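You operate a simulated robot arm through the tools that you are given. There is no shell and no other tool. Be economical: measure what you need, move in short steps, check, and stop when the job is done.

The job below is to be done with a simulated robot arm. You get a single attempt, and the scene is never put back.

Task
Put things in order on the window end of the marble counter. At the end: the purple bag clip stands on top of the rimmed teal cup; the round green brush stands where the silver bowl stood; the silver bowl stands where the grey olives can stood; the grey olives can stands where the purple bag clip stood; whatever was shut is shut again. Leave all else as you found it, and nothing knocked over.

Only the result counts: the job must be done as asked and must still hold three seconds after the hand-in. Knocking over, shifting, dropping, spilling or breaking anything else fails it.

Robot
A 7-joint arm with a two-finger parallel gripper, fixed in place. Base frame: the origin is at the foot of the arm, x ahead of it, y to its left, z up; the work surface is at about z = 0. Units: mm, degrees, N and s.
With the tool pointing down near the work surface it reaches from about 240 to 620 mm from the base axis. Its first joint turns from -66.0 to 66.0 degrees. Payload 2.6 kg.
The tool frame sits at the grasp point between the pads (the TCP): z along the fingers, y along the line on which they close. The tips reach 30 mm beyond it. Largest opening 94 mm; finger width 28, thickness 10; the body of the gripper, 50 by 96 mm, starts 55 mm behind the TCP.
Orientation is told as [roll, pitch, yaw] about the base's x, y, z axes, in that order, counted from this pose: with the fingers straight down and closing along the base's y, the tool's x points along the base's -x, its y along +y and its z along -z.

Tools
- The arm moves only by the tool send_rows. Its argument "commands" is a list of rows, each an object of numbers (a shift or turn left out is 0, a gripper value left out holds the last): "wx", "wy", "wz": the turn, a rotation vector about the tool's x, y, z in degrees; "dx", "dy", "dz": the shift along the tool's x, y, z in mm; "gripper": the finger opening in mm, from 0 to 94. In form: [{"wx": .., "wy": .., "wz": .., "dx": .., "dy": .., "dz": .., "gripper": ..}, ...]. A call has 1 to 8 rows; each row shifts and turns the commanded pose from where the row before left it, along the tool's axes as they then stand. Each row takes 0.2 s and may step no farther than 50 mm and 8.6 degrees from the row before; otherwise, or with a gripper value out of range, the whole call is refused. A pose out of reach is approached as far as the arm can. The call stops where the force on the tool passes 40 N (or 10 N more than at its start, if that is more) or the arm is blocked; 0.2 s more then pass. Each finger travels about 72 mm/s and halts on what it meets, pressing with about 23 N; the grip force reading is that of the motor and also rises with nothing between the fingers. The clock runs only during rows and for 0.2 s after the last one: add rows that do not move to give the fingers time. The reply holds the time, the measured pose of the TCP, the force on the tool along the base axes, the opening and the grip force, in the units named above and with some noise, with the torque about the TCP (base axes, N m) and any sound that the robot's microphone picked up, and new pictures: "views" is both (left out), scene, wrist or none.
- Cameras (640 x 400 px; columns grow to the right, rows downward): "scene" is fixed at [29.9, 439.1, 543.8]; the picture's right is [-0.77, -0.64, 0.00], its down [-0.48, 0.57, -0.67] and it looks along [0.43, -0.51, -0.75] (base axes); focal length 351 px, centre (320, 200). "wrist" rides on the gripper at [76, 14, -103] in the tool frame; the picture's right is [-0.18, 0.98, 0.00], its down [-0.75, -0.14, -0.64] and it looks along [-0.63, -0.12, 0.77] (tool axes); focal length 243 px, centre (320, 200).
- pixel_to_xyz(camera, pixels): for up to 12 pixels [column, row] of the newest picture of that camera ("zoom" is the newest enlarged one), the place [x, y, z] in the base frame of the surface seen there, good to about 3 mm. It takes no simulated time.
- close_up(camera, box): a new picture of the part [left, top, right, bottom] of that camera's present view, enlarged. It takes no simulated time.
- sign_off(): hands the job in; it is judged then, once.

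Work in short steps. Measure before you move; look again where a grasp or a placing could have gone wrong, and mend it. You have 80 turns and 200 pictures in all, those below and enlarged ones among them. Open the gripper and draw the arm clear of the work before you hand the job in, unless the task says otherwise; then end with one line.

The tools are called after "Emit:" by a JSON object that holds its "name" and its "arguments". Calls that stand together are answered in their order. send_rows: Moves the arm, as the interface text tells. Its arguments: {"type":"object","properties":{"commands":{"type":"array","items":{"type":"object","properties":{"wx":{"type":"number"},"wy":{"type":"number"},"wz":{"type":"number"},"dx":{"type":"number"},"dy":{"type":"number"},"dz":{"type":"number"},"gripper":{"type":"number"}}}},"views":{"type":"string","enum":["both","scene","wrist","none"]}},"required":["commands"]} The other tools are called the same way: pixel_to_xyz (camera, pixels) gives the place of the surface under pixels of a picture; close_up (camera, box) takes an enlarged picture of a part of a camera's view; sign_off () hands the job in.

At the start:

```text
time_s: 0.0
tool_pos: [284.7, 317.7, 309.2]
tcp_rot: [0.0, 0.0, 0.0]
ft_force: [-0.3, -0.2, 0.7]
ft_torque: [-0.01, -0.04, 0.03]
opening: 94.0
finger_force: 0.0
```

scene: 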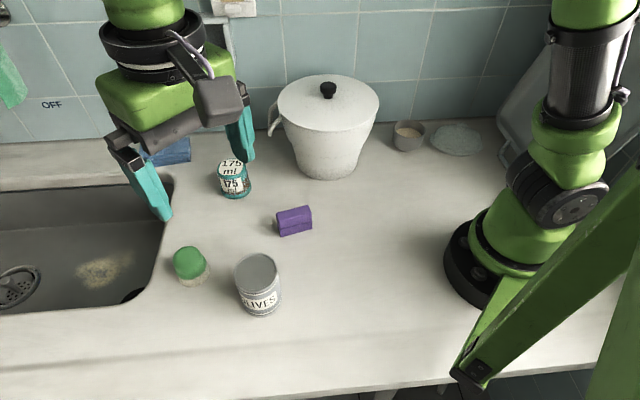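
wrist: 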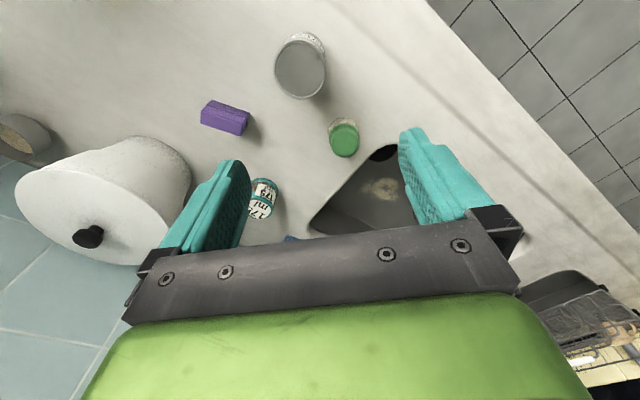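

I'll look closely at the objects in the scene first: the pot at (328,120), the small bowls at (408,135)/(457,139), and the cup, clip, can and brush.

Emit:
{"name": "close_up", "arguments": {"camera": "scene", "box": [260, 60, 500, 210]}}

Emit:
{"name": "close_up", "arguments": {"camera": "scene", "box": [140, 140, 340, 330]}}

Emit:
{"name": "pixel_to_xyz", "arguments": {"camera": "scene", "pixels": [[328, 88], [328, 170], [408, 128], [409, 150], [457, 139], [294, 213], [295, 225], [188, 260], [258, 265], [232, 166], [300, 300], [165, 150]]}}

```text
2.67 times, centred on (380, 135) of scene
```

zoom: 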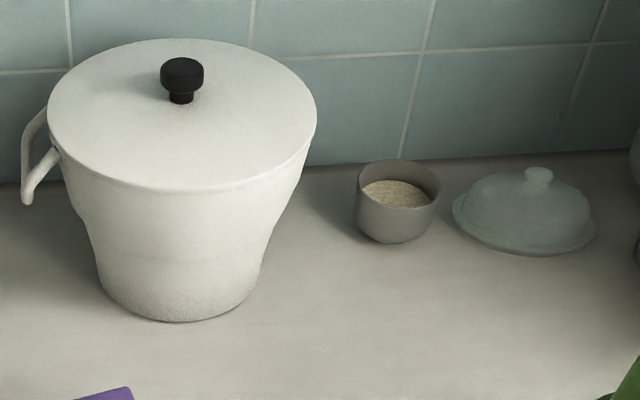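

```text
2.11 times, centred on (240, 235) of scene
```

zoom: 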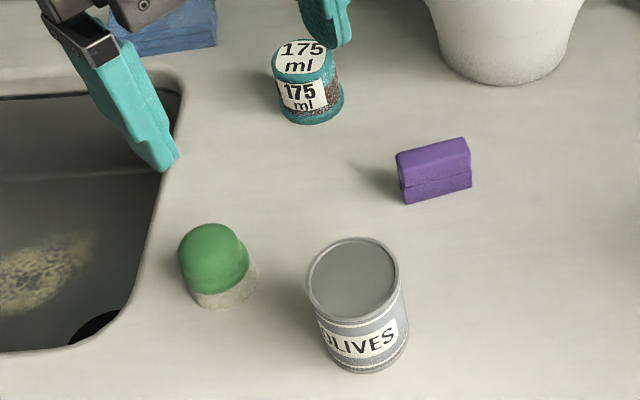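

```text
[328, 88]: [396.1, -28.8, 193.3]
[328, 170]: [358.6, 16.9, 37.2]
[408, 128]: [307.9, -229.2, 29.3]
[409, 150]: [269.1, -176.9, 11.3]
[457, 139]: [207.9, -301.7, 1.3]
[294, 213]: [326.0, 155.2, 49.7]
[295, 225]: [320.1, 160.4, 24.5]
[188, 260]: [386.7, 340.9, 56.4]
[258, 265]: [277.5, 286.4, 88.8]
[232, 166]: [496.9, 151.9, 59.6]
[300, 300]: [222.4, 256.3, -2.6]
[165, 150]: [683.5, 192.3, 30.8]
```

The likely silver bowl is at (408,135), but the lidded pot at (328,120) could hide something too. I'll swing the hand over toward -y at height to see that side with the wrist camera.

Emit:
{"name": "send_rows", "arguments": {"commands": [{"dy": -50, "dz": -20}, {"dy": -50, "dz": -20}, {"dy": -50}, {"dy": -50}, {"dy": -50}, {"dy": -50}, {"dy": -50}, {"dy": -40}], "views": "both"}}

```text
refused: row 1 steps farther than a row can; nothing moved
```

Emit:
{"name": "send_rows", "arguments": {"commands": [{"dy": -40, "dz": -20}, {"dy": -40, "dz": -20}, {"dy": -49}, {"dy": -49}, {"dy": -49}, {"dy": -49}, {"dy": -49}, {"dy": -49}], "views": "both"}}

```text
time_s: 1.8
tool_pos: [286.0, -55.1, 347.2]
tcp_rot: [0.0, 0.0, 0.0]
ft_force: [0.6, 0.2, 0.2]
ft_torque: [0.02, 0.02, 0.0]
opening: 93.9
finger_force: 0.0
```

scene: 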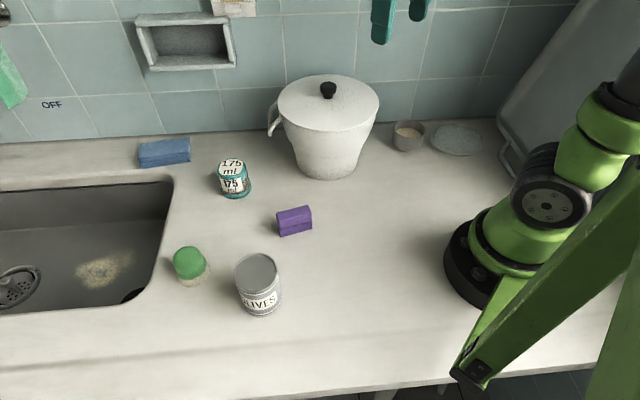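
wrist: 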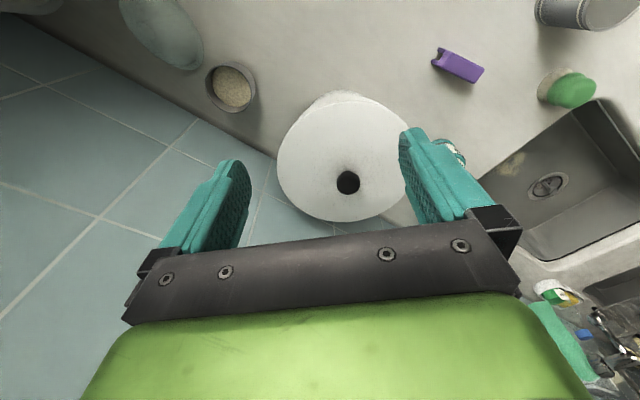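

The wrist view shows the bowl at (231,87) and lid knob at (347,182). I'll enlarge both.

Emit:
{"name": "close_up", "arguments": {"camera": "wrist", "box": [110, 0, 310, 125]}}

Emit:
{"name": "close_up", "arguments": {"camera": "wrist", "box": [260, 80, 420, 230]}}

Emit:
{"name": "close_up", "arguments": {"camera": "scene", "box": [130, 130, 270, 220]}}

Emit:
{"name": "pixel_to_xyz", "arguments": {"camera": "wrist", "pixels": [[347, 182], [340, 120], [281, 150], [400, 140], [340, 215], [231, 87], [209, 80], [253, 97], [235, 66], [222, 110], [165, 30], [305, 200]]}}

```text
3.20 times, centred on (210, 62) of wrist
```

zoom: 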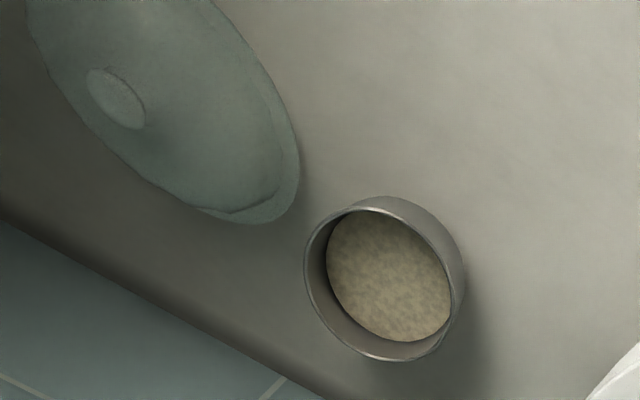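

```text
2.67 times, centred on (340, 155) of wrist
```

zoom: 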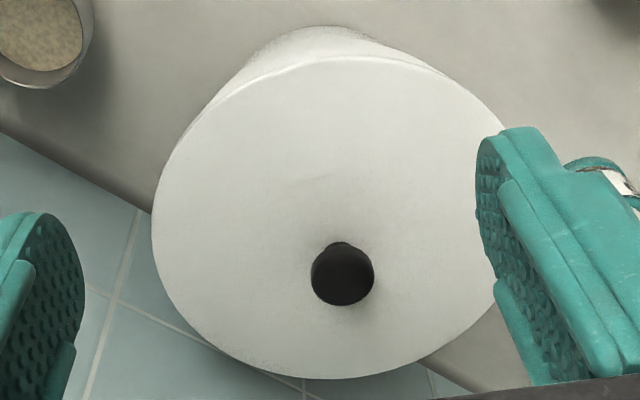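

```text
4.44 times, centred on (200, 175) of scene
```

zoom: 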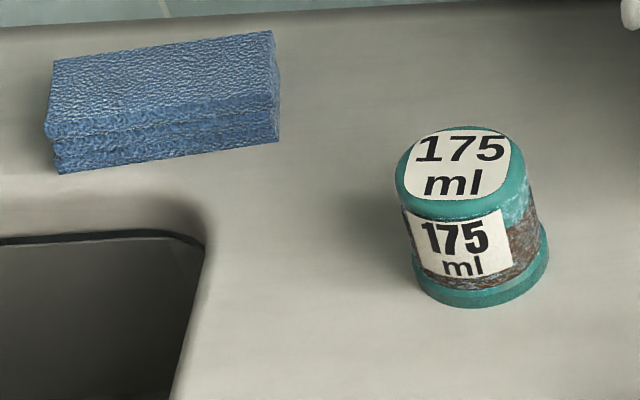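

```text
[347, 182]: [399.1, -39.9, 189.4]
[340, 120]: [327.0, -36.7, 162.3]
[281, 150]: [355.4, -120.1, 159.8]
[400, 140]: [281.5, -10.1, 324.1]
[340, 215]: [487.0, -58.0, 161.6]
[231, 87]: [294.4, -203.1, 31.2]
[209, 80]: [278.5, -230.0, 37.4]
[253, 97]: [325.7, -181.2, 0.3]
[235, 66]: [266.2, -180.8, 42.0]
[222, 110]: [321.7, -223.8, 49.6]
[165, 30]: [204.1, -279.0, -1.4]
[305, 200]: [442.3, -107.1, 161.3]
```

All four named items are visible, but the pot is shut and may hide something, so I'll peek. The knob is at about (398,-38,190) and the lid radius is about 80; I move above the knob first.

Emit:
{"name": "send_rows", "arguments": {"commands": [{"dx": -40, "dy": 7, "dz": 20, "gripper": 60}, {"dx": -40, "dy": 8, "dz": 20}, {"dx": -33, "dz": 25}, {"dz": 20}], "views": "both"}}

```text
time_s: 2.8
tool_pos: [398.3, -41.4, 262.8]
tcp_rot: [-0.1, -0.1, 0.1]
ft_force: [-0.1, -0.4, 0.1]
ft_torque: [-0.03, 0.0, 0.01]
opening: 60.0
finger_force: 0.1
```

scene: 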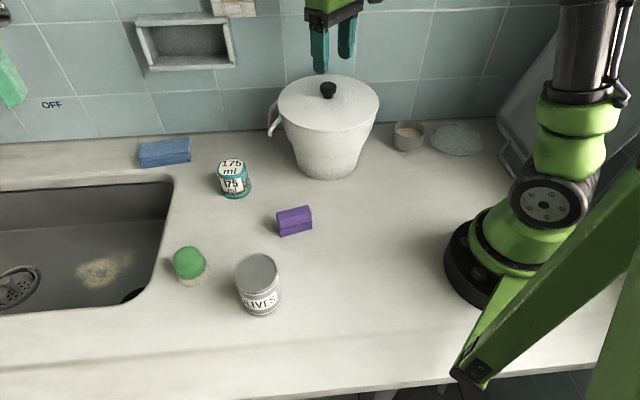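
wrist: 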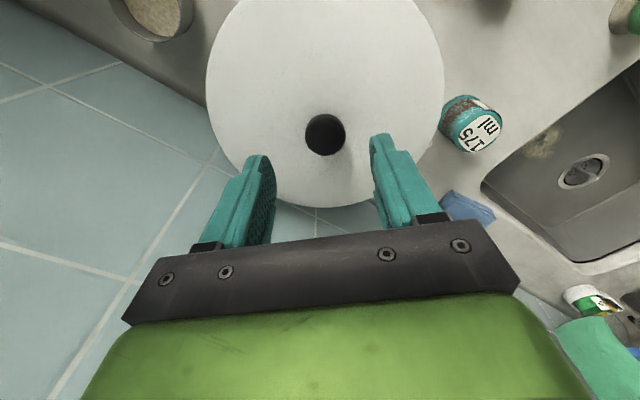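

The knob shows at (325,134) in the wrist view; I measure it and the lid around it.

Emit:
{"name": "pixel_to_xyz", "arguments": {"camera": "wrist", "pixels": [[325, 134], [310, 134], [340, 134], [325, 118], [325, 151], [325, 170], [208, 90], [443, 80], [325, 204], [290, 134], [320, 10]]}}

```text
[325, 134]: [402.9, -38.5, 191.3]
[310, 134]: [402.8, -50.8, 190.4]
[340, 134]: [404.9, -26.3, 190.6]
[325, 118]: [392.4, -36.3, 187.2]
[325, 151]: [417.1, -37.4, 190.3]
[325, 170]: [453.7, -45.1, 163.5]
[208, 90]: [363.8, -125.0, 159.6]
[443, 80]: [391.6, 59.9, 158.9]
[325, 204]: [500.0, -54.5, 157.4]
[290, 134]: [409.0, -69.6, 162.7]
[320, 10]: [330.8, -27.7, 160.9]
```

Knob centre is about (404,-38), 28 mm wide, top at 191. I descend to TCP z≈202, close on it, and stay.

Emit:
{"name": "send_rows", "arguments": {"commands": [{"dx": -5, "dy": 3, "dz": 20}, {"dz": 20}, {"dz": 20}, {"gripper": 20}, {}, {}, {}], "views": "both"}}

```text
time_s: 4.4
tool_pos: [404.3, -37.2, 203.4]
tcp_rot: [0.0, 0.0, 0.1]
ft_force: [-0.4, -0.3, 0.1]
ft_torque: [-0.02, 0.01, 0.01]
opening: 30.4
finger_force: 22.9
```

scene: 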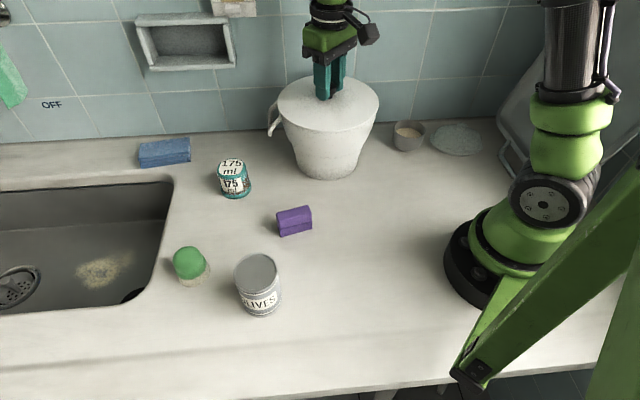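
wrist: 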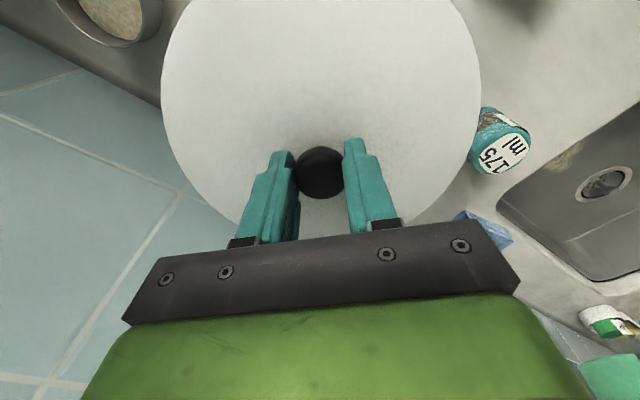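

Gripped the knob at 30.4 mm. I lift slowly straight up, watching force.

Emit:
{"name": "send_rows", "arguments": {"commands": [{"dz": -10}, {"dz": -15}, {"dz": -25}, {"dz": -30}, {"dz": -30}], "views": "both"}}

```text
time_s: 5.6
tool_pos: [403.0, -40.2, 312.8]
tcp_rot: [0.0, 0.0, 0.1]
ft_force: [0.5, 0.1, 0.4]
ft_torque: [0.04, -0.03, -0.02]
opening: 30.6
finger_force: 23.3
```

scene: 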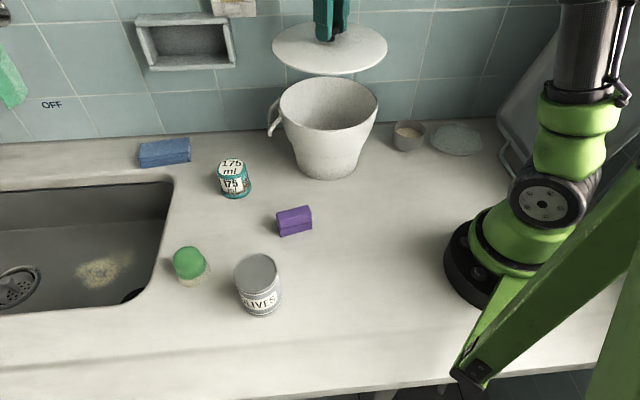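
wrist: 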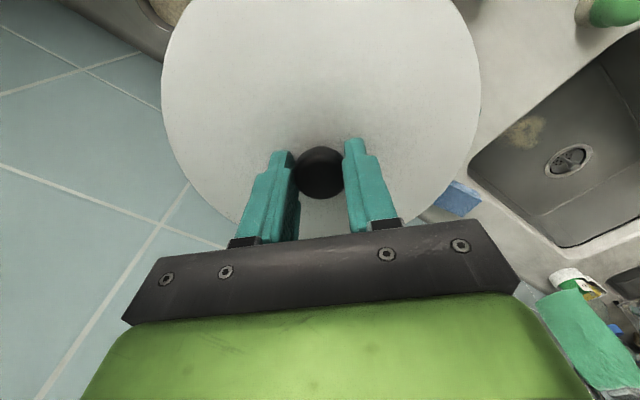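

The lid is off; I zoom into the pot's interior from the scene camera.

Emit:
{"name": "close_up", "arguments": {"camera": "scene", "box": [260, 65, 400, 185]}}

Emit:
{"name": "pixel_to_xyz", "arguments": {"camera": "scene", "pixels": [[328, 85], [328, 100], [328, 115], [328, 125], [320, 135], [355, 110], [300, 115]]}}

```text
3.33 times, centred on (330, 125) of scene
```

zoom: 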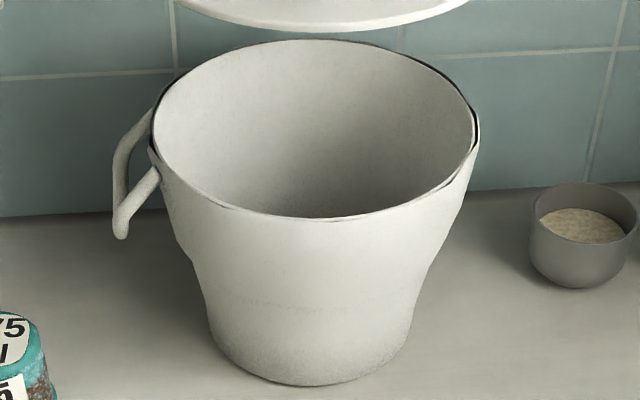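

```text
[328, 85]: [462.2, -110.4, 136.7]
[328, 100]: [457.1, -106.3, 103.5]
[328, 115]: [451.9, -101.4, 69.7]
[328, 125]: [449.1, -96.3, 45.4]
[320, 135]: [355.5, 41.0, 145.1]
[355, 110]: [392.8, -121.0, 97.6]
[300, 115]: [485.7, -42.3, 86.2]
```

Visible interior down to z≈45 at the far wall is empty, but the floor is hidden. I hold the lid and move it to +y so the wrist camera sees down into the pot past the lid's edge.

Emit:
{"name": "send_rows", "arguments": {"commands": [{"dy": 45, "dx": -8}, {"dy": 45, "dx": -8}, {"dy": 45, "dx": -8}, {"dy": 45, "dx": -8}, {"dy": 45, "dx": -8}, {"dy": 45, "dx": -8}, {"dy": 20, "dx": -4}], "views": "both"}}

```text
time_s: 7.2
tool_pos: [454.4, 252.5, 315.7]
tcp_rot: [0.0, 0.0, 0.0]
ft_force: [-0.5, -0.6, -1.3]
ft_torque: [0.02, 0.0, 0.0]
opening: 30.7
finger_force: 22.9
```

scene: 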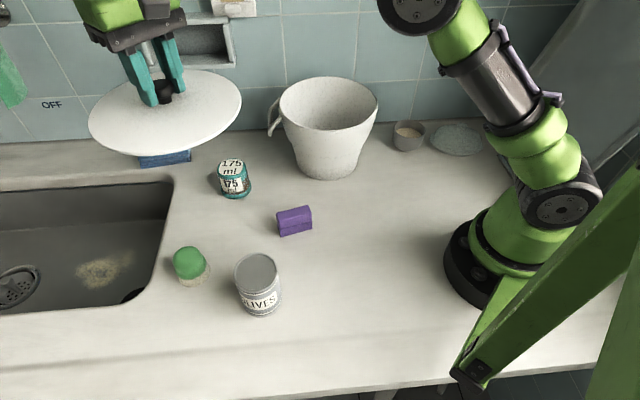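
wrist: 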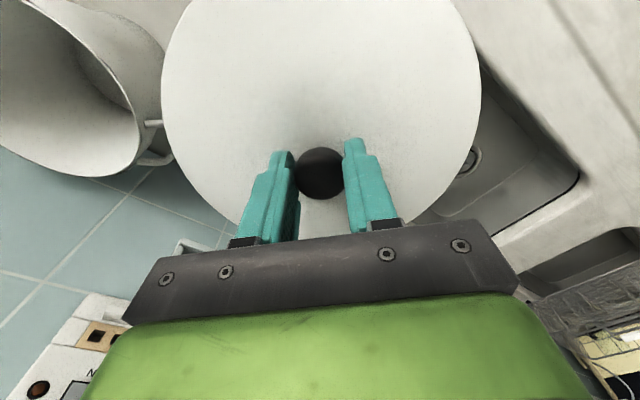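

The pot interior is seen obliquely at (80,90). I raise the hand for a steeper view.

Emit:
{"name": "send_rows", "arguments": {"commands": [{"dz": -40, "dy": -10}, {"dz": -40, "dy": -20}, {"dz": -30, "dy": -25}, {"dy": -10}], "views": "wrist"}}

Emit:
{"name": "close_up", "arguments": {"camera": "wrist", "box": [0, 0, 240, 150]}}

```text
time_s: 8.2
tool_pos: [449.0, 209.5, 386.2]
tcp_rot: [0.1, 0.0, 0.1]
ft_force: [-0.4, 0.9, -0.1]
ft_torque: [0.05, 0.02, -0.01]
opening: 30.3
finger_force: 23.0
out of reach, approached as far as the arm can: row 2, 3
```

wrist: 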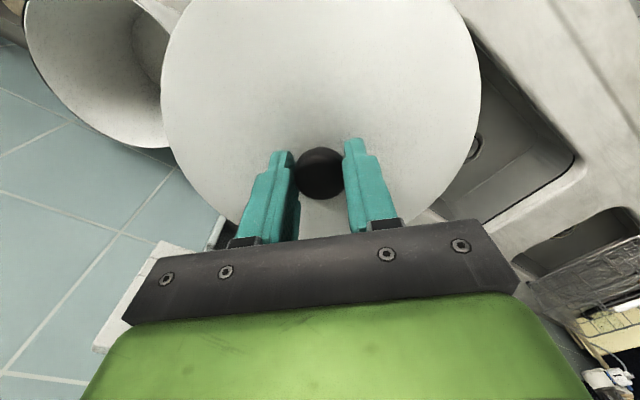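

```text
2.67 times, centred on (120, 75) of wrist
```

zoom: 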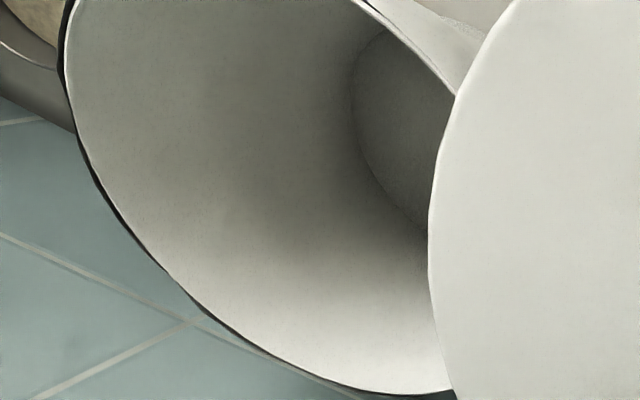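

The pot's floor is visible and bare at zoom (400,130). I check the visible floor's extent.

Emit:
{"name": "pixel_to_xyz", "arguments": {"camera": "zoom", "pixels": [[365, 110], [390, 80], [400, 130], [430, 100], [430, 180], [415, 215]]}}

```text
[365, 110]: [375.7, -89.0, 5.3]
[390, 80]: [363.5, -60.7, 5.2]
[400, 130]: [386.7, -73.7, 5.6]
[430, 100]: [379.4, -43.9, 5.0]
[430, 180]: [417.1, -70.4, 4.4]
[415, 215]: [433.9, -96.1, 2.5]
```

The pot is empty, so the bowl of grain at (408,135) is the silver bowl. I bring the lid back over the pot at height.

Emit:
{"name": "send_rows", "arguments": {"commands": [{"dz": 36, "dy": -20}, {"dz": 36, "dy": -30}, {"dx": 8, "dy": -45}, {"dx": 8, "dy": -45}, {"dx": 8, "dy": -45}, {"dx": 10, "dy": -45}, {"dx": 11, "dy": -17}, {}], "views": "scene"}}

```text
time_s: 10.0
tool_pos: [404.8, -36.0, 312.6]
tcp_rot: [0.0, 0.0, 0.0]
ft_force: [0.1, 0.1, -0.8]
ft_torque: [0.02, -0.01, 0.02]
opening: 30.4
finger_force: 23.1
```

scene: 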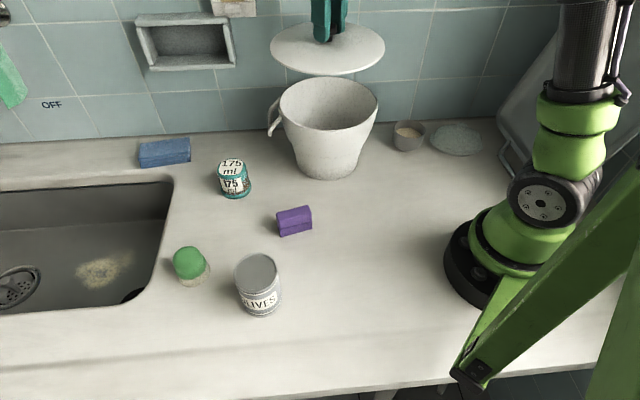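

Lid now spans columns 270–385 versus 272–387 when first lifted, so I shift about (-2.5,-2.5) and compare again.

Emit:
{"name": "send_rows", "arguments": {"commands": [{"dx": 2.5, "dy": -2.5}, {}], "views": "scene"}}

Emit:
{"name": "close_up", "arguments": {"camera": "scene", "box": [260, 15, 400, 105]}}

```text
time_s: 10.6
tool_pos: [403.6, -39.9, 313.3]
tcp_rot: [0.0, 0.0, -0.1]
ft_force: [0.4, 0.0, -2.0]
ft_torque: [-0.04, -0.01, -0.02]
opening: 30.4
finger_force: 22.9
```

scene: 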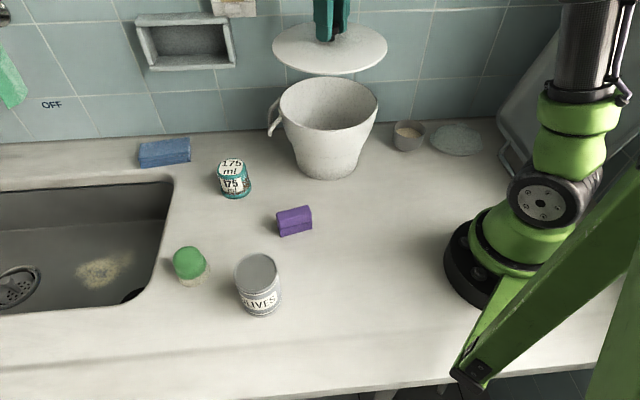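

```text
4.44 times, centred on (330, 60) of scene
```

zoom: 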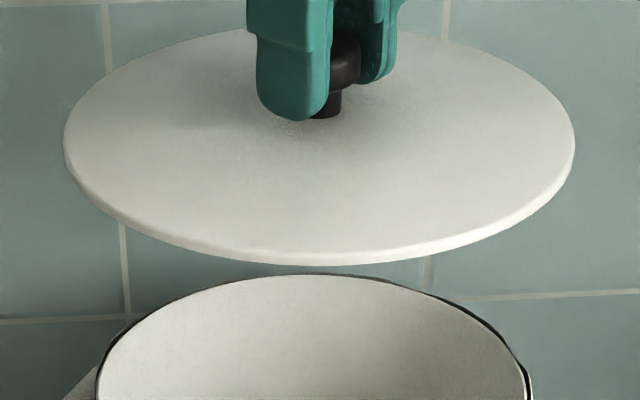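

The lid now matches (272–387). I lower it 107 mm, then slowly the last few mm.

Emit:
{"name": "send_rows", "arguments": {"commands": [{"dz": 30}, {"dz": 30}, {"dz": 30}, {"dz": 12}, {"dz": 4}, {"dz": 3}, {}], "views": "scene"}}

Emit:
{"name": "close_up", "arguments": {"camera": "scene", "box": [260, 65, 400, 185]}}

```text
time_s: 12.2
tool_pos: [402.0, -40.8, 205.2]
tcp_rot: [0.0, 0.0, 0.0]
ft_force: [-0.3, -0.2, -1.0]
ft_torque: [0.0, 0.02, -0.01]
opening: 30.6
finger_force: 23.2
```

scene: 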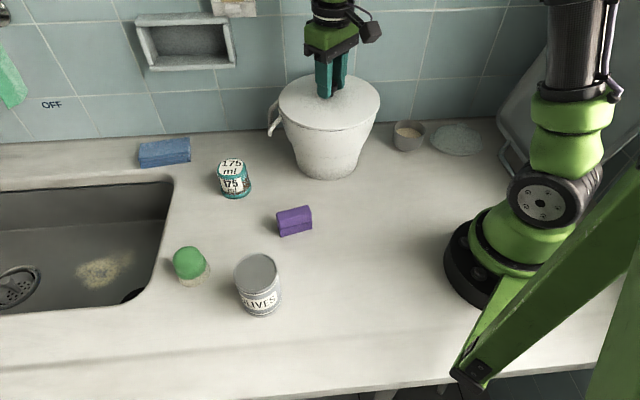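

```text
3.33 times, centred on (330, 125) of scene
```

zoom: 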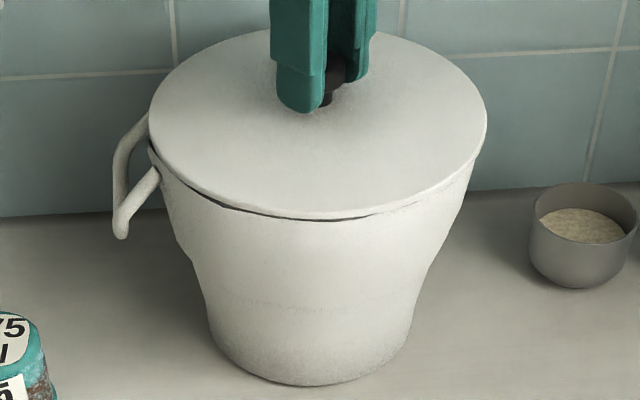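

The lid sits ~1.5 px right of original (279–380 vs 277.6–378.7). I shift (+2.2,+1.8) and lower gently.

Emit:
{"name": "send_rows", "arguments": {"commands": [{"dx": -2.2, "dy": 1.8}, {"dz": 2}, {"dz": 1}, {}], "views": "none"}}

Emit:
{"name": "close_up", "arguments": {"camera": "scene", "box": [260, 60, 500, 210]}}

```text
time_s: 13.2
tool_pos: [405.5, -40.5, 201.9]
tcp_rot: [0.0, -0.1, -0.1]
ft_force: [-0.4, 1.0, 5.3]
ft_torque: [0.08, -0.39, 0.05]
opening: 30.8
finger_force: 23.1
```

```text
2.67 times, centred on (380, 135) of scene
```

zoom: 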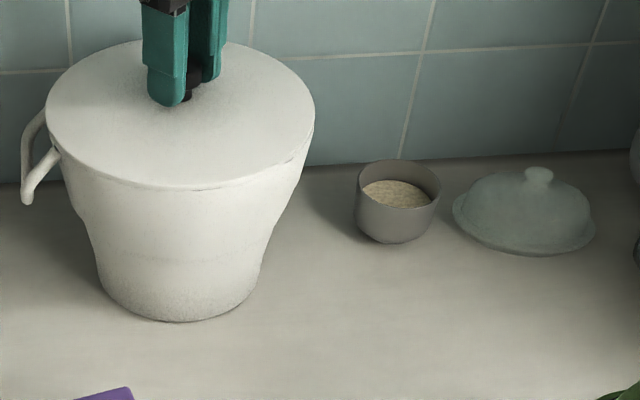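

Contact felt (5 N), lid at zoom 45–315 vs original 47–317: seated. I release, and rise.

Emit:
{"name": "send_rows", "arguments": {"commands": [{"dz": -0.5}, {"gripper": 60}, {}, {}, {"dz": -30}, {"dz": -40}, {"dz": -40, "dx": 20}], "views": "both"}}

Emit:
{"name": "close_up", "arguments": {"camera": "scene", "box": [260, 60, 500, 210]}}

```text
time_s: 14.8
tool_pos: [385.3, -39.5, 311.7]
tcp_rot: [0.0, 0.0, 0.1]
ft_force: [0.1, 0.0, -0.4]
ft_torque: [0.01, -0.03, 0.04]
opening: 59.9
finger_force: 0.1
```

scene: 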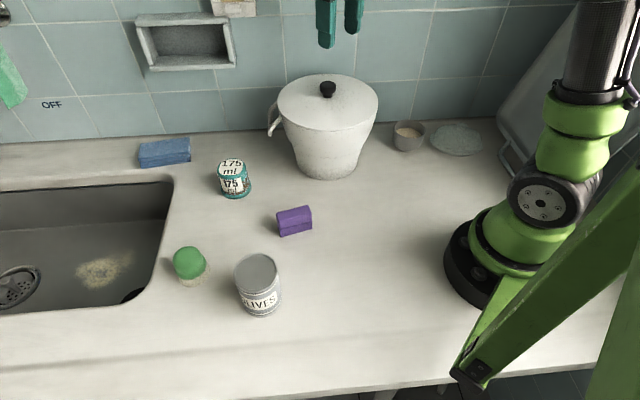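
wrist: 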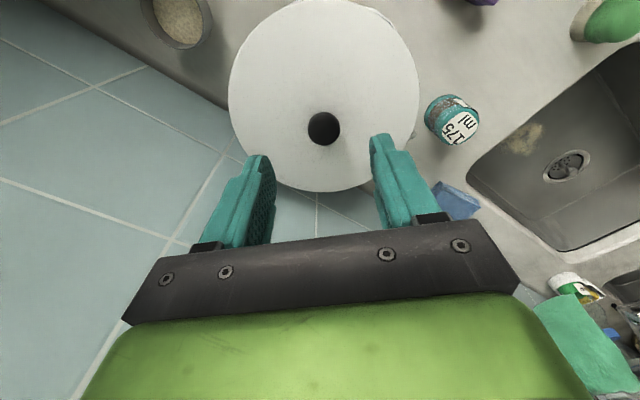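

```text
2.67 times, centred on (380, 135) of scene
```

zoom: 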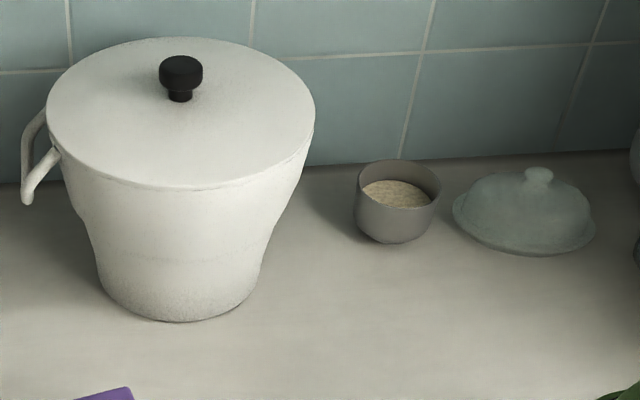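

The pot is shut as before. Next I move to look at the clip, cup, can and brush from above.

Emit:
{"name": "send_rows", "arguments": {"commands": [{"dx": 35, "dy": 30, "dz": -10}, {"dx": 30, "dy": 35}, {"dx": 20, "dy": 45}, {"dx": 20, "dy": 45}, {"dx": 10, "dy": 45}, {"dx": 10}], "views": "wrist"}}

Emit:
{"name": "close_up", "arguments": {"camera": "wrist", "box": [240, 0, 400, 100]}}

```text
time_s: 16.2
tool_pos: [259.3, 159.4, 321.4]
tcp_rot: [-0.1, 0.0, 0.0]
ft_force: [-0.6, -0.6, 0.7]
ft_torque: [0.0, 0.0, 0.0]
opening: 59.9
finger_force: 0.1
```

wrist: 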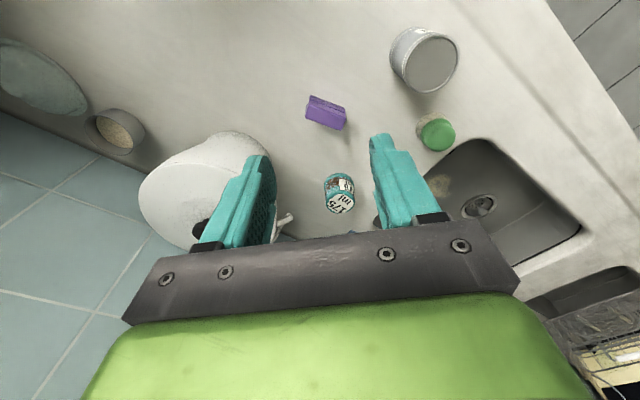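

```text
4.00 times, centred on (320, 50) of wrist
```

zoom: 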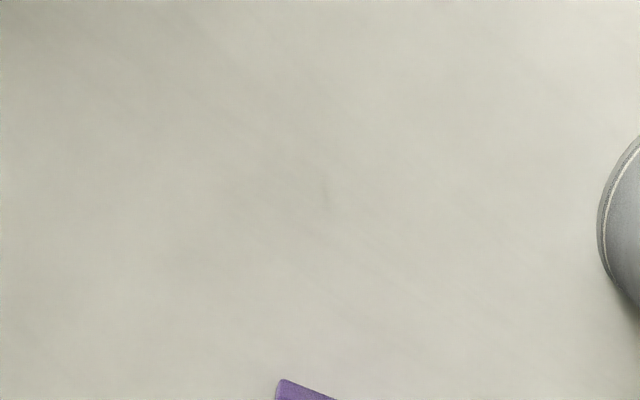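

Everything is in view: clip (326,112), cup (340,193), can (425,60), brush (436,132), bowl (120,130). I enlarge the group.

Emit:
{"name": "close_up", "arguments": {"camera": "wrist", "box": [280, 70, 400, 145]}}

Emit:
{"name": "pixel_to_xyz", "arguments": {"camera": "zoom", "pixels": [[175, 140], [355, 215], [330, 290], [140, 225], [250, 205], [170, 160], [345, 235], [320, 280], [150, 215]]}}

Emit:
{"name": "close_up", "arguments": {"camera": "wrist", "box": [370, 10, 500, 165]}}

```text
5.33 times, centred on (340, 108) of wrist
```

zoom: 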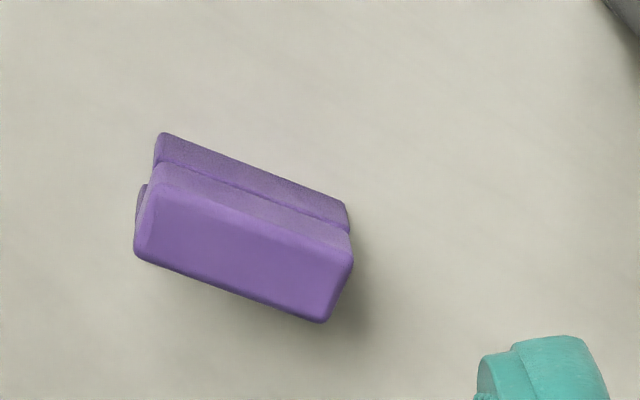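

```text
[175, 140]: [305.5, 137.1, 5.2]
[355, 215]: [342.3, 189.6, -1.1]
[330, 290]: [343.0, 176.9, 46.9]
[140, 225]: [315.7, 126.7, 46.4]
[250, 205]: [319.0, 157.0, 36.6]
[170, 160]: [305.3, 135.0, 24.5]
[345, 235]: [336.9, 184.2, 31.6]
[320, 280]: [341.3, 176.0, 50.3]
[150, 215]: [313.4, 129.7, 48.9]
```

```text
2.58 times, centred on (435, 88) of wrist
```

zoom: 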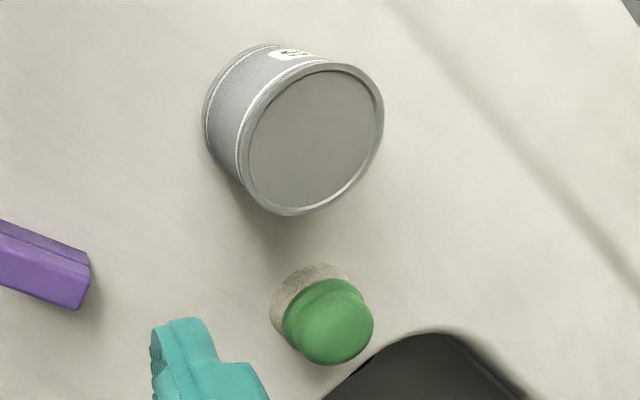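

I measure the can rim and brush on this zoom.

Emit:
{"name": "pixel_to_xyz", "arguments": {"camera": "zoom", "pixels": [[290, 212], [335, 68], [243, 160], [381, 120], [312, 140], [328, 320], [290, 310], [370, 325], [335, 285], [325, 360], [290, 285], [205, 130]]}}

Emit:
{"name": "close_up", "arguments": {"camera": "wrist", "box": [280, 70, 400, 145]}}

Emit:
{"name": "pixel_to_xyz", "arguments": {"camera": "zoom", "pixels": [[165, 195], [345, 265], [320, 315], [140, 250], [155, 205], [240, 240], [250, 255], [238, 285], [255, 225], [260, 215]]}}

Emit:
{"name": "pixel_to_xyz", "arguments": {"camera": "wrist", "pixels": [[340, 203], [328, 207], [352, 196], [343, 212], [340, 193], [120, 130], [101, 118], [142, 135], [128, 112], [112, 147]]}}

```text
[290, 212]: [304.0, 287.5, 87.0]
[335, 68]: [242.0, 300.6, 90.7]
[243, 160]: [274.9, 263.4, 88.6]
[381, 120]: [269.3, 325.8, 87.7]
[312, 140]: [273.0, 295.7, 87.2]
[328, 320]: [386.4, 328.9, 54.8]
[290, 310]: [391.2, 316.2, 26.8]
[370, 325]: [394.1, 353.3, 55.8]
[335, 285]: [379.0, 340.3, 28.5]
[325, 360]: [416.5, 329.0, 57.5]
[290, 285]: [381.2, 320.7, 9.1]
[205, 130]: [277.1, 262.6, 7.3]
```

```text
5.33 times, centred on (340, 108) of wrist
```

zoom: 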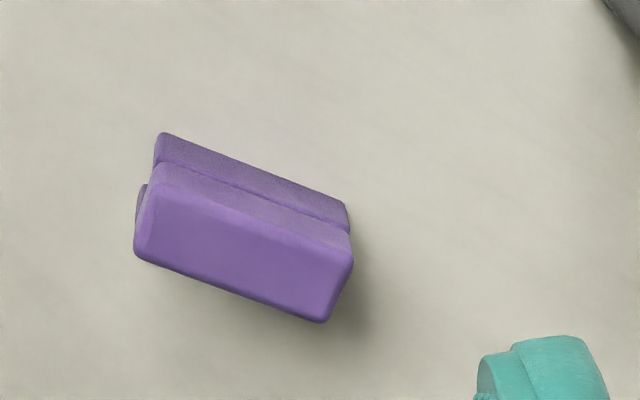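

```text
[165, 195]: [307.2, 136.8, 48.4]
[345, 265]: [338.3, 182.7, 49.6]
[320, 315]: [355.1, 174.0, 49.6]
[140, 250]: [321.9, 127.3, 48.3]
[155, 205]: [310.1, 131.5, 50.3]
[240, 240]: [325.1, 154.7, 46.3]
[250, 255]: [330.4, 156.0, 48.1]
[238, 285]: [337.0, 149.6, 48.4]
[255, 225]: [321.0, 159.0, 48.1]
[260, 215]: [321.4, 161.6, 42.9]
```

```text
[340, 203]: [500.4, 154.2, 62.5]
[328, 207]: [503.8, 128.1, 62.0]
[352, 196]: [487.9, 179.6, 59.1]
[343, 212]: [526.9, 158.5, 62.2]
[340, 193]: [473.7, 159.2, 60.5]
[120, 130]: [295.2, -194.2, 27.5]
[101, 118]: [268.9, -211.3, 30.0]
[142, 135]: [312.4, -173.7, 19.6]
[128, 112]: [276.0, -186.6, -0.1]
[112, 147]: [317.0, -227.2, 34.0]
```

Clip centre is about (330.5,155), long axis at ~56°, 55×20 mm, 49 high; cup top about (500,154) at z≈61. I go over the clip and turn +56° about vertical (wz −56) to close across its short side.

Emit:
{"name": "send_rows", "arguments": {"commands": [{"dx": -35, "dy": -2, "dz": 30}, {"dx": -36, "dy": -2, "dz": 30}, {"dz": 45}, {"dz": 45, "wz": -6}], "views": "none"}}

Emit:
{"name": "send_rows", "arguments": {"commands": [{"wz": -8.5}, {"wz": -8.5}, {"wz": -8.5}, {"wz": -8.5}, {"wz": -8}, {"wz": -8}, {}], "views": "both"}}

```text
time_s: 17.2
tool_pos: [330.9, 155.7, 171.1]
tcp_rot: [0.1, -0.2, 6.0]
ft_force: [-0.1, -0.1, 0.1]
ft_torque: [0.01, -0.04, 0.01]
opening: 59.6
finger_force: 0.0
```

```text
time_s: 18.8
tool_pos: [329.6, 155.9, 171.8]
tcp_rot: [0.0, -0.1, 56.2]
ft_force: [1.2, 1.0, -0.2]
ft_torque: [-0.01, 0.01, 0.03]
opening: 60.1
finger_force: 0.1
```

scene: 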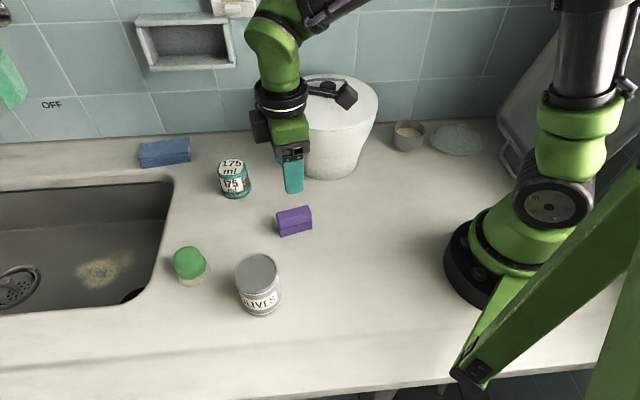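
wrist: 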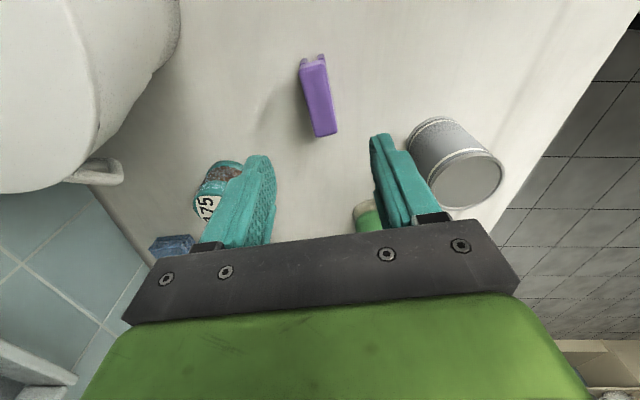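

The clip appears aligned at (318,95) in wrist view; I confirm its top-face centre.

Emit:
{"name": "pixel_to_xyz", "arguments": {"camera": "wrist", "pixels": [[303, 72], [325, 68], [338, 132], [316, 135], [319, 100], [309, 100], [331, 100]]}}

```text
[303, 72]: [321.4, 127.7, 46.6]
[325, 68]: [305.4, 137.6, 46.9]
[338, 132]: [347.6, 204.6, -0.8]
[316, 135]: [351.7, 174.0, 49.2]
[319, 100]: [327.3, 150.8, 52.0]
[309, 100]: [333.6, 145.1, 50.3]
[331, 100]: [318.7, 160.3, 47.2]
```

Consistent with (330,155). I descend to z≈41 and close.

Emit:
{"name": "send_rows", "arguments": {"commands": [{"dz": 40}, {"dz": 40}, {"dz": 30}, {"dz": 20}, {"gripper": 10}, {}, {}, {}], "views": "both"}}

```text
time_s: 20.6
tool_pos: [329.7, 155.4, 40.0]
tcp_rot: [0.0, 0.0, 56.1]
ft_force: [0.6, 1.6, -0.2]
ft_torque: [0.02, 0.01, -0.03]
opening: 27.3
finger_force: 23.5
```

scene: 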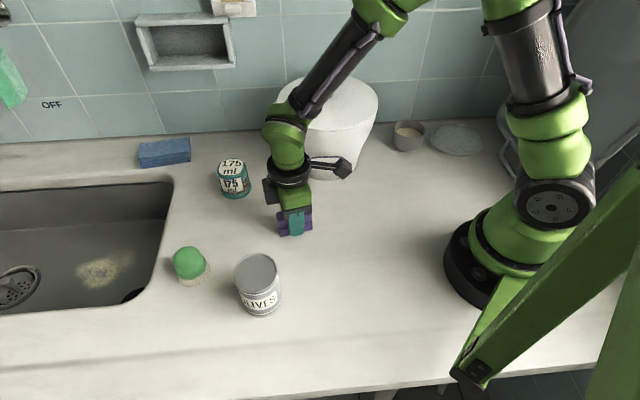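
wrist: 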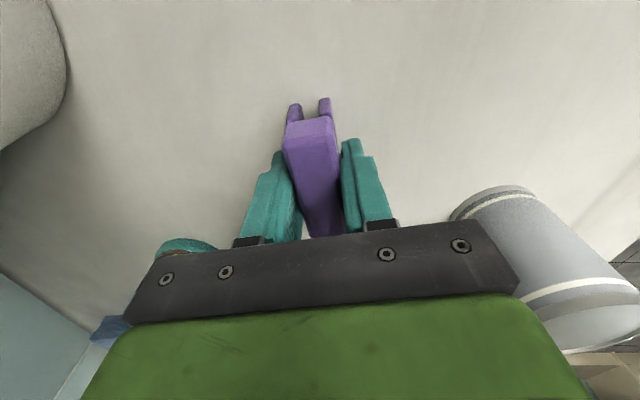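

Clip held at 27 mm. I lift 90 mm and move over the cup at (500,154).

Emit:
{"name": "send_rows", "arguments": {"commands": [{"dz": -30}, {"dz": -40}, {"dz": -20}, {"dx": -23, "dy": -35}, {"dx": -23, "dy": -35}, {"dx": -24, "dy": -36}, {"dx": -24, "dy": -36}, {}], "views": "both"}}

```text
time_s: 22.4
tool_pos: [500.9, 154.3, 131.9]
tcp_rot: [0.1, 0.0, 56.0]
ft_force: [0.3, 1.1, -0.6]
ft_torque: [-0.03, 0.0, 0.05]
opening: 27.3
finger_force: 23.5
```

scene: 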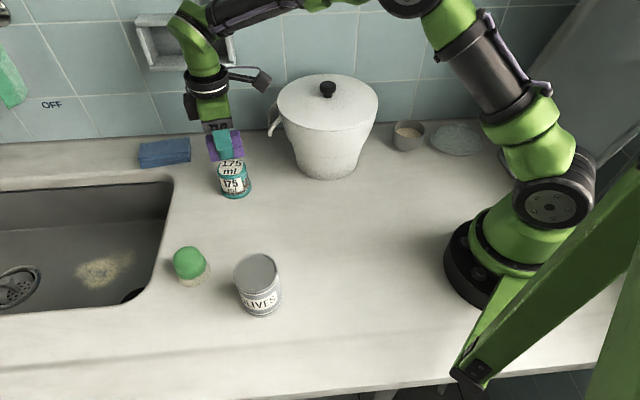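
wrist: 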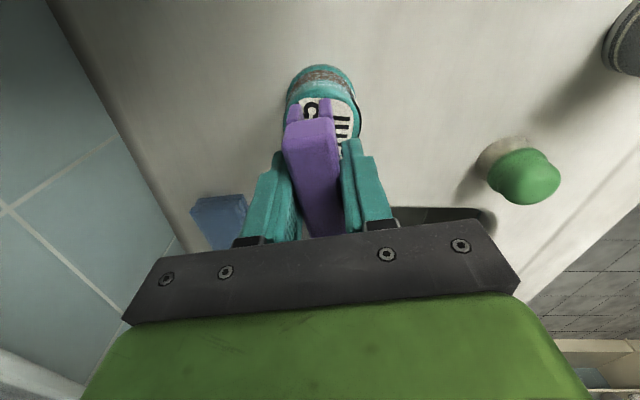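

The clip hovers over the cup; I check the cup top position from the scene zoom.

Emit:
{"name": "close_up", "arguments": {"camera": "scene", "box": [190, 115, 270, 205]}}

Emit:
{"name": "pixel_to_xyz", "arguments": {"camera": "scene", "pixels": [[221, 164], [243, 164], [232, 168], [232, 173], [222, 188], [246, 188]]}}

Emit:
{"name": "pixel_to_xyz", "arguments": {"camera": "wrist", "pixels": [[290, 95], [356, 90], [310, 95], [345, 115], [352, 130], [320, 72]]}}

```text
4.44 times, centred on (230, 160) of scene
```

zoom: 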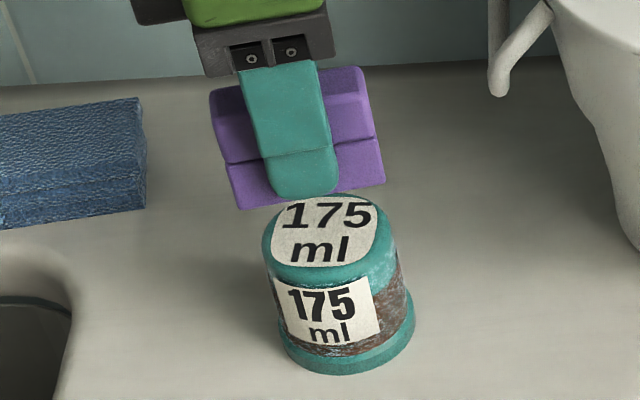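

```text
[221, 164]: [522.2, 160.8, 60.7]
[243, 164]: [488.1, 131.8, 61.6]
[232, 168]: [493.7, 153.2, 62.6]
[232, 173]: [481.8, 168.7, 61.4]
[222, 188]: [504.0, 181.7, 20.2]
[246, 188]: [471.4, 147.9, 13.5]
```

```text
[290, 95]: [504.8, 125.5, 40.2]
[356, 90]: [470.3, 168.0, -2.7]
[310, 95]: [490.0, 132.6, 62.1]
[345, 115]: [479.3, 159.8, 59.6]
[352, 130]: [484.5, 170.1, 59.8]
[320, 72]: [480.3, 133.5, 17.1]
```

Cup centre refined to about (497,153). I shift (−3.5,−1) and lower 27 mm, then in small steps.

Emit:
{"name": "send_rows", "arguments": {"commands": [{"dx": 2.8, "dy": 2.3}, {"dz": 15}, {"dz": 9}, {"dz": 3}, {}], "views": "none"}}

Emit:
{"name": "close_up", "arguments": {"camera": "scene", "box": [190, 115, 270, 205]}}

```text
time_s: 23.6
tool_pos: [497.7, 153.0, 104.9]
tcp_rot: [0.0, 0.0, 56.0]
ft_force: [-0.5, -0.8, -0.6]
ft_torque: [0.02, 0.02, 0.02]
opening: 27.3
finger_force: 23.1
```

```text
4.44 times, centred on (230, 160) of scene
```

zoom: 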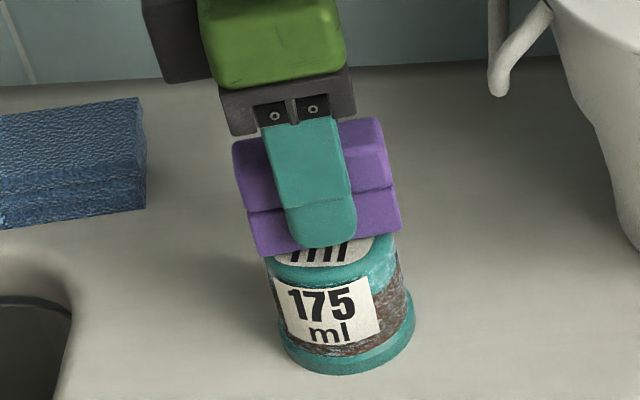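

Clip is centred over the cup. Lower in 1 mm steps.

Emit:
{"name": "send_rows", "arguments": {"commands": [{"dz": 1}, {"dz": 1}, {"dz": 1}, {}], "views": "none"}}

```text
time_s: 24.6
tool_pos: [497.6, 153.0, 103.4]
tcp_rot: [0.0, 0.0, 56.1]
ft_force: [-0.2, 0.7, 2.4]
ft_torque: [0.06, 0.0, -0.01]
opening: 27.3
finger_force: 23.1
```

Emit:
{"name": "send_rows", "arguments": {"commands": [{"dz": 0.7}, {}], "views": "none"}}

Emit:
{"name": "close_up", "arguments": {"camera": "scene", "box": [190, 115, 270, 205]}}

```text
time_s: 25.2
tool_pos: [497.8, 153.7, 102.1]
tcp_rot: [-0.1, -0.1, 56.0]
ft_force: [-2.7, -1.1, 12.4]
ft_torque: [0.03, 0.03, 0.0]
opening: 27.3
finger_force: 23.2
```

```text
4.44 times, centred on (230, 160) of scene
```

zoom: 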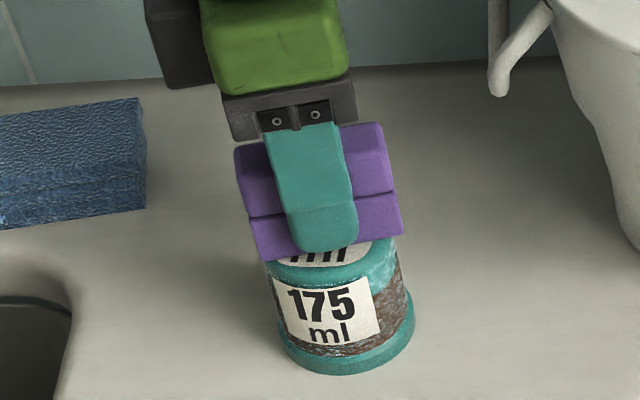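

Solid contact (12 N). I ease 0.7 mm, open, and retreat straight up.

Emit:
{"name": "send_rows", "arguments": {"commands": [{"dz": -0.7}, {"gripper": 36}, {"gripper": 60}, {}, {"dz": -20}, {"dz": -40}, {"dz": -40}], "views": "both"}}

Emit:
{"name": "close_up", "arguments": {"camera": "scene", "box": [190, 115, 270, 205]}}

```text
time_s: 26.8
tool_pos: [496.2, 152.2, 202.2]
tcp_rot: [0.1, 0.0, 56.0]
ft_force: [0.3, -0.6, 0.4]
ft_torque: [0.04, -0.02, -0.02]
opening: 60.0
finger_force: 0.0
```

scene: 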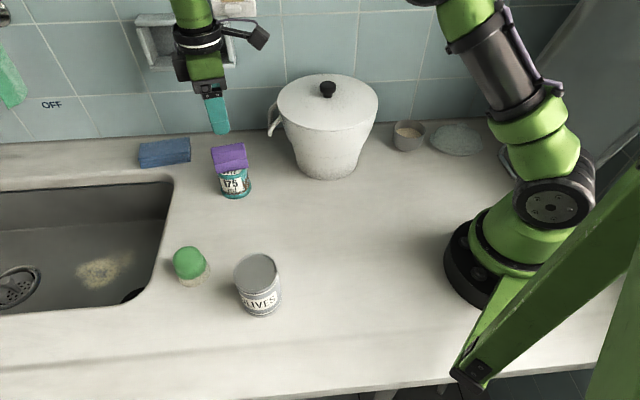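
wrist: 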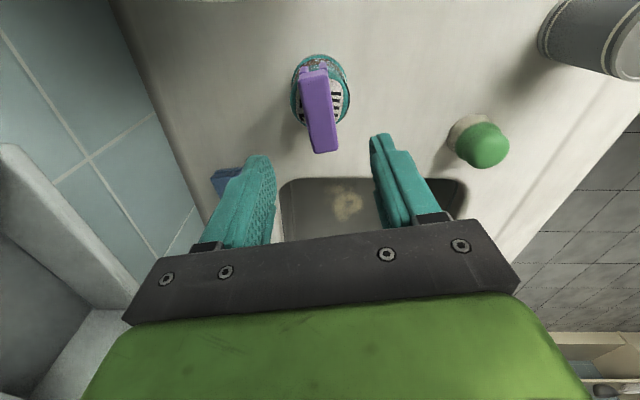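

```text
4.44 times, centred on (230, 160) of scene
```

zoom: 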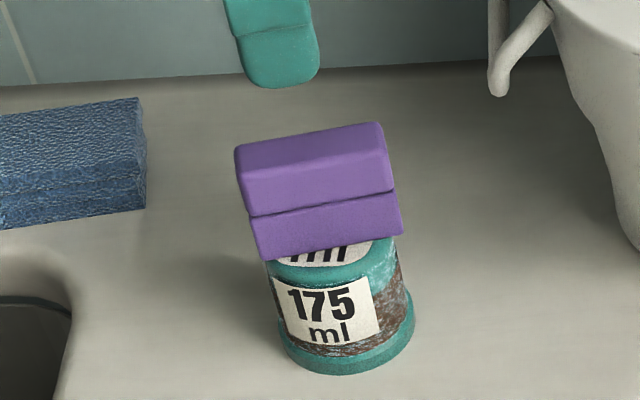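

Clip stands squarely on the cup. Next the can at (273,294), Ø≈63, top z≈88: I move above it with the gripper fully open.

Emit:
{"name": "send_rows", "arguments": {"commands": [{"dy": 44, "dx": 1.2, "gripper": 94}, {"dy": 44, "dx": 1.2}, {"dy": 44, "dx": 1.2}, {"dy": 44, "dx": 1.2}, {"dy": 44, "dx": 1.2}, {"dy": 44, "dx": 1.2}, {}], "views": "both"}}

```text
time_s: 28.4
tool_pos: [275.4, 295.6, 201.3]
tcp_rot: [0.0, 0.1, 56.0]
ft_force: [0.2, -0.5, -0.1]
ft_torque: [0.02, 0.0, 0.02]
opening: 93.9
finger_force: 0.2
```

scene: 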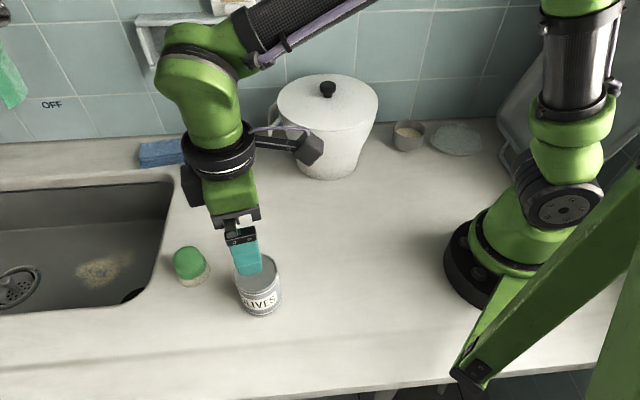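
wrist: 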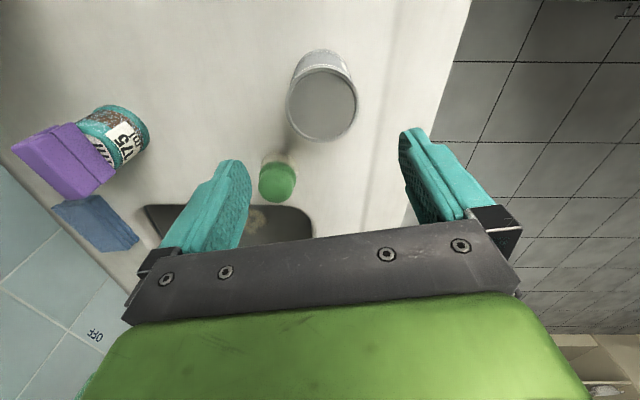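

I measure the can's rim from here.

Emit:
{"name": "pixel_to_xyz", "arguments": {"camera": "wrist", "pixels": [[290, 105], [355, 105], [322, 105], [322, 70], [322, 138], [298, 80], [348, 82]]}}

```text
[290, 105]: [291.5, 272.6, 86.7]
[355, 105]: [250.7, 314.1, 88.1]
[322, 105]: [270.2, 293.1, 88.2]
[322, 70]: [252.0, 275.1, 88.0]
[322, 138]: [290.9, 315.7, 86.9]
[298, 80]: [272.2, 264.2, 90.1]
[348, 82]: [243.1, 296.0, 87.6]
```

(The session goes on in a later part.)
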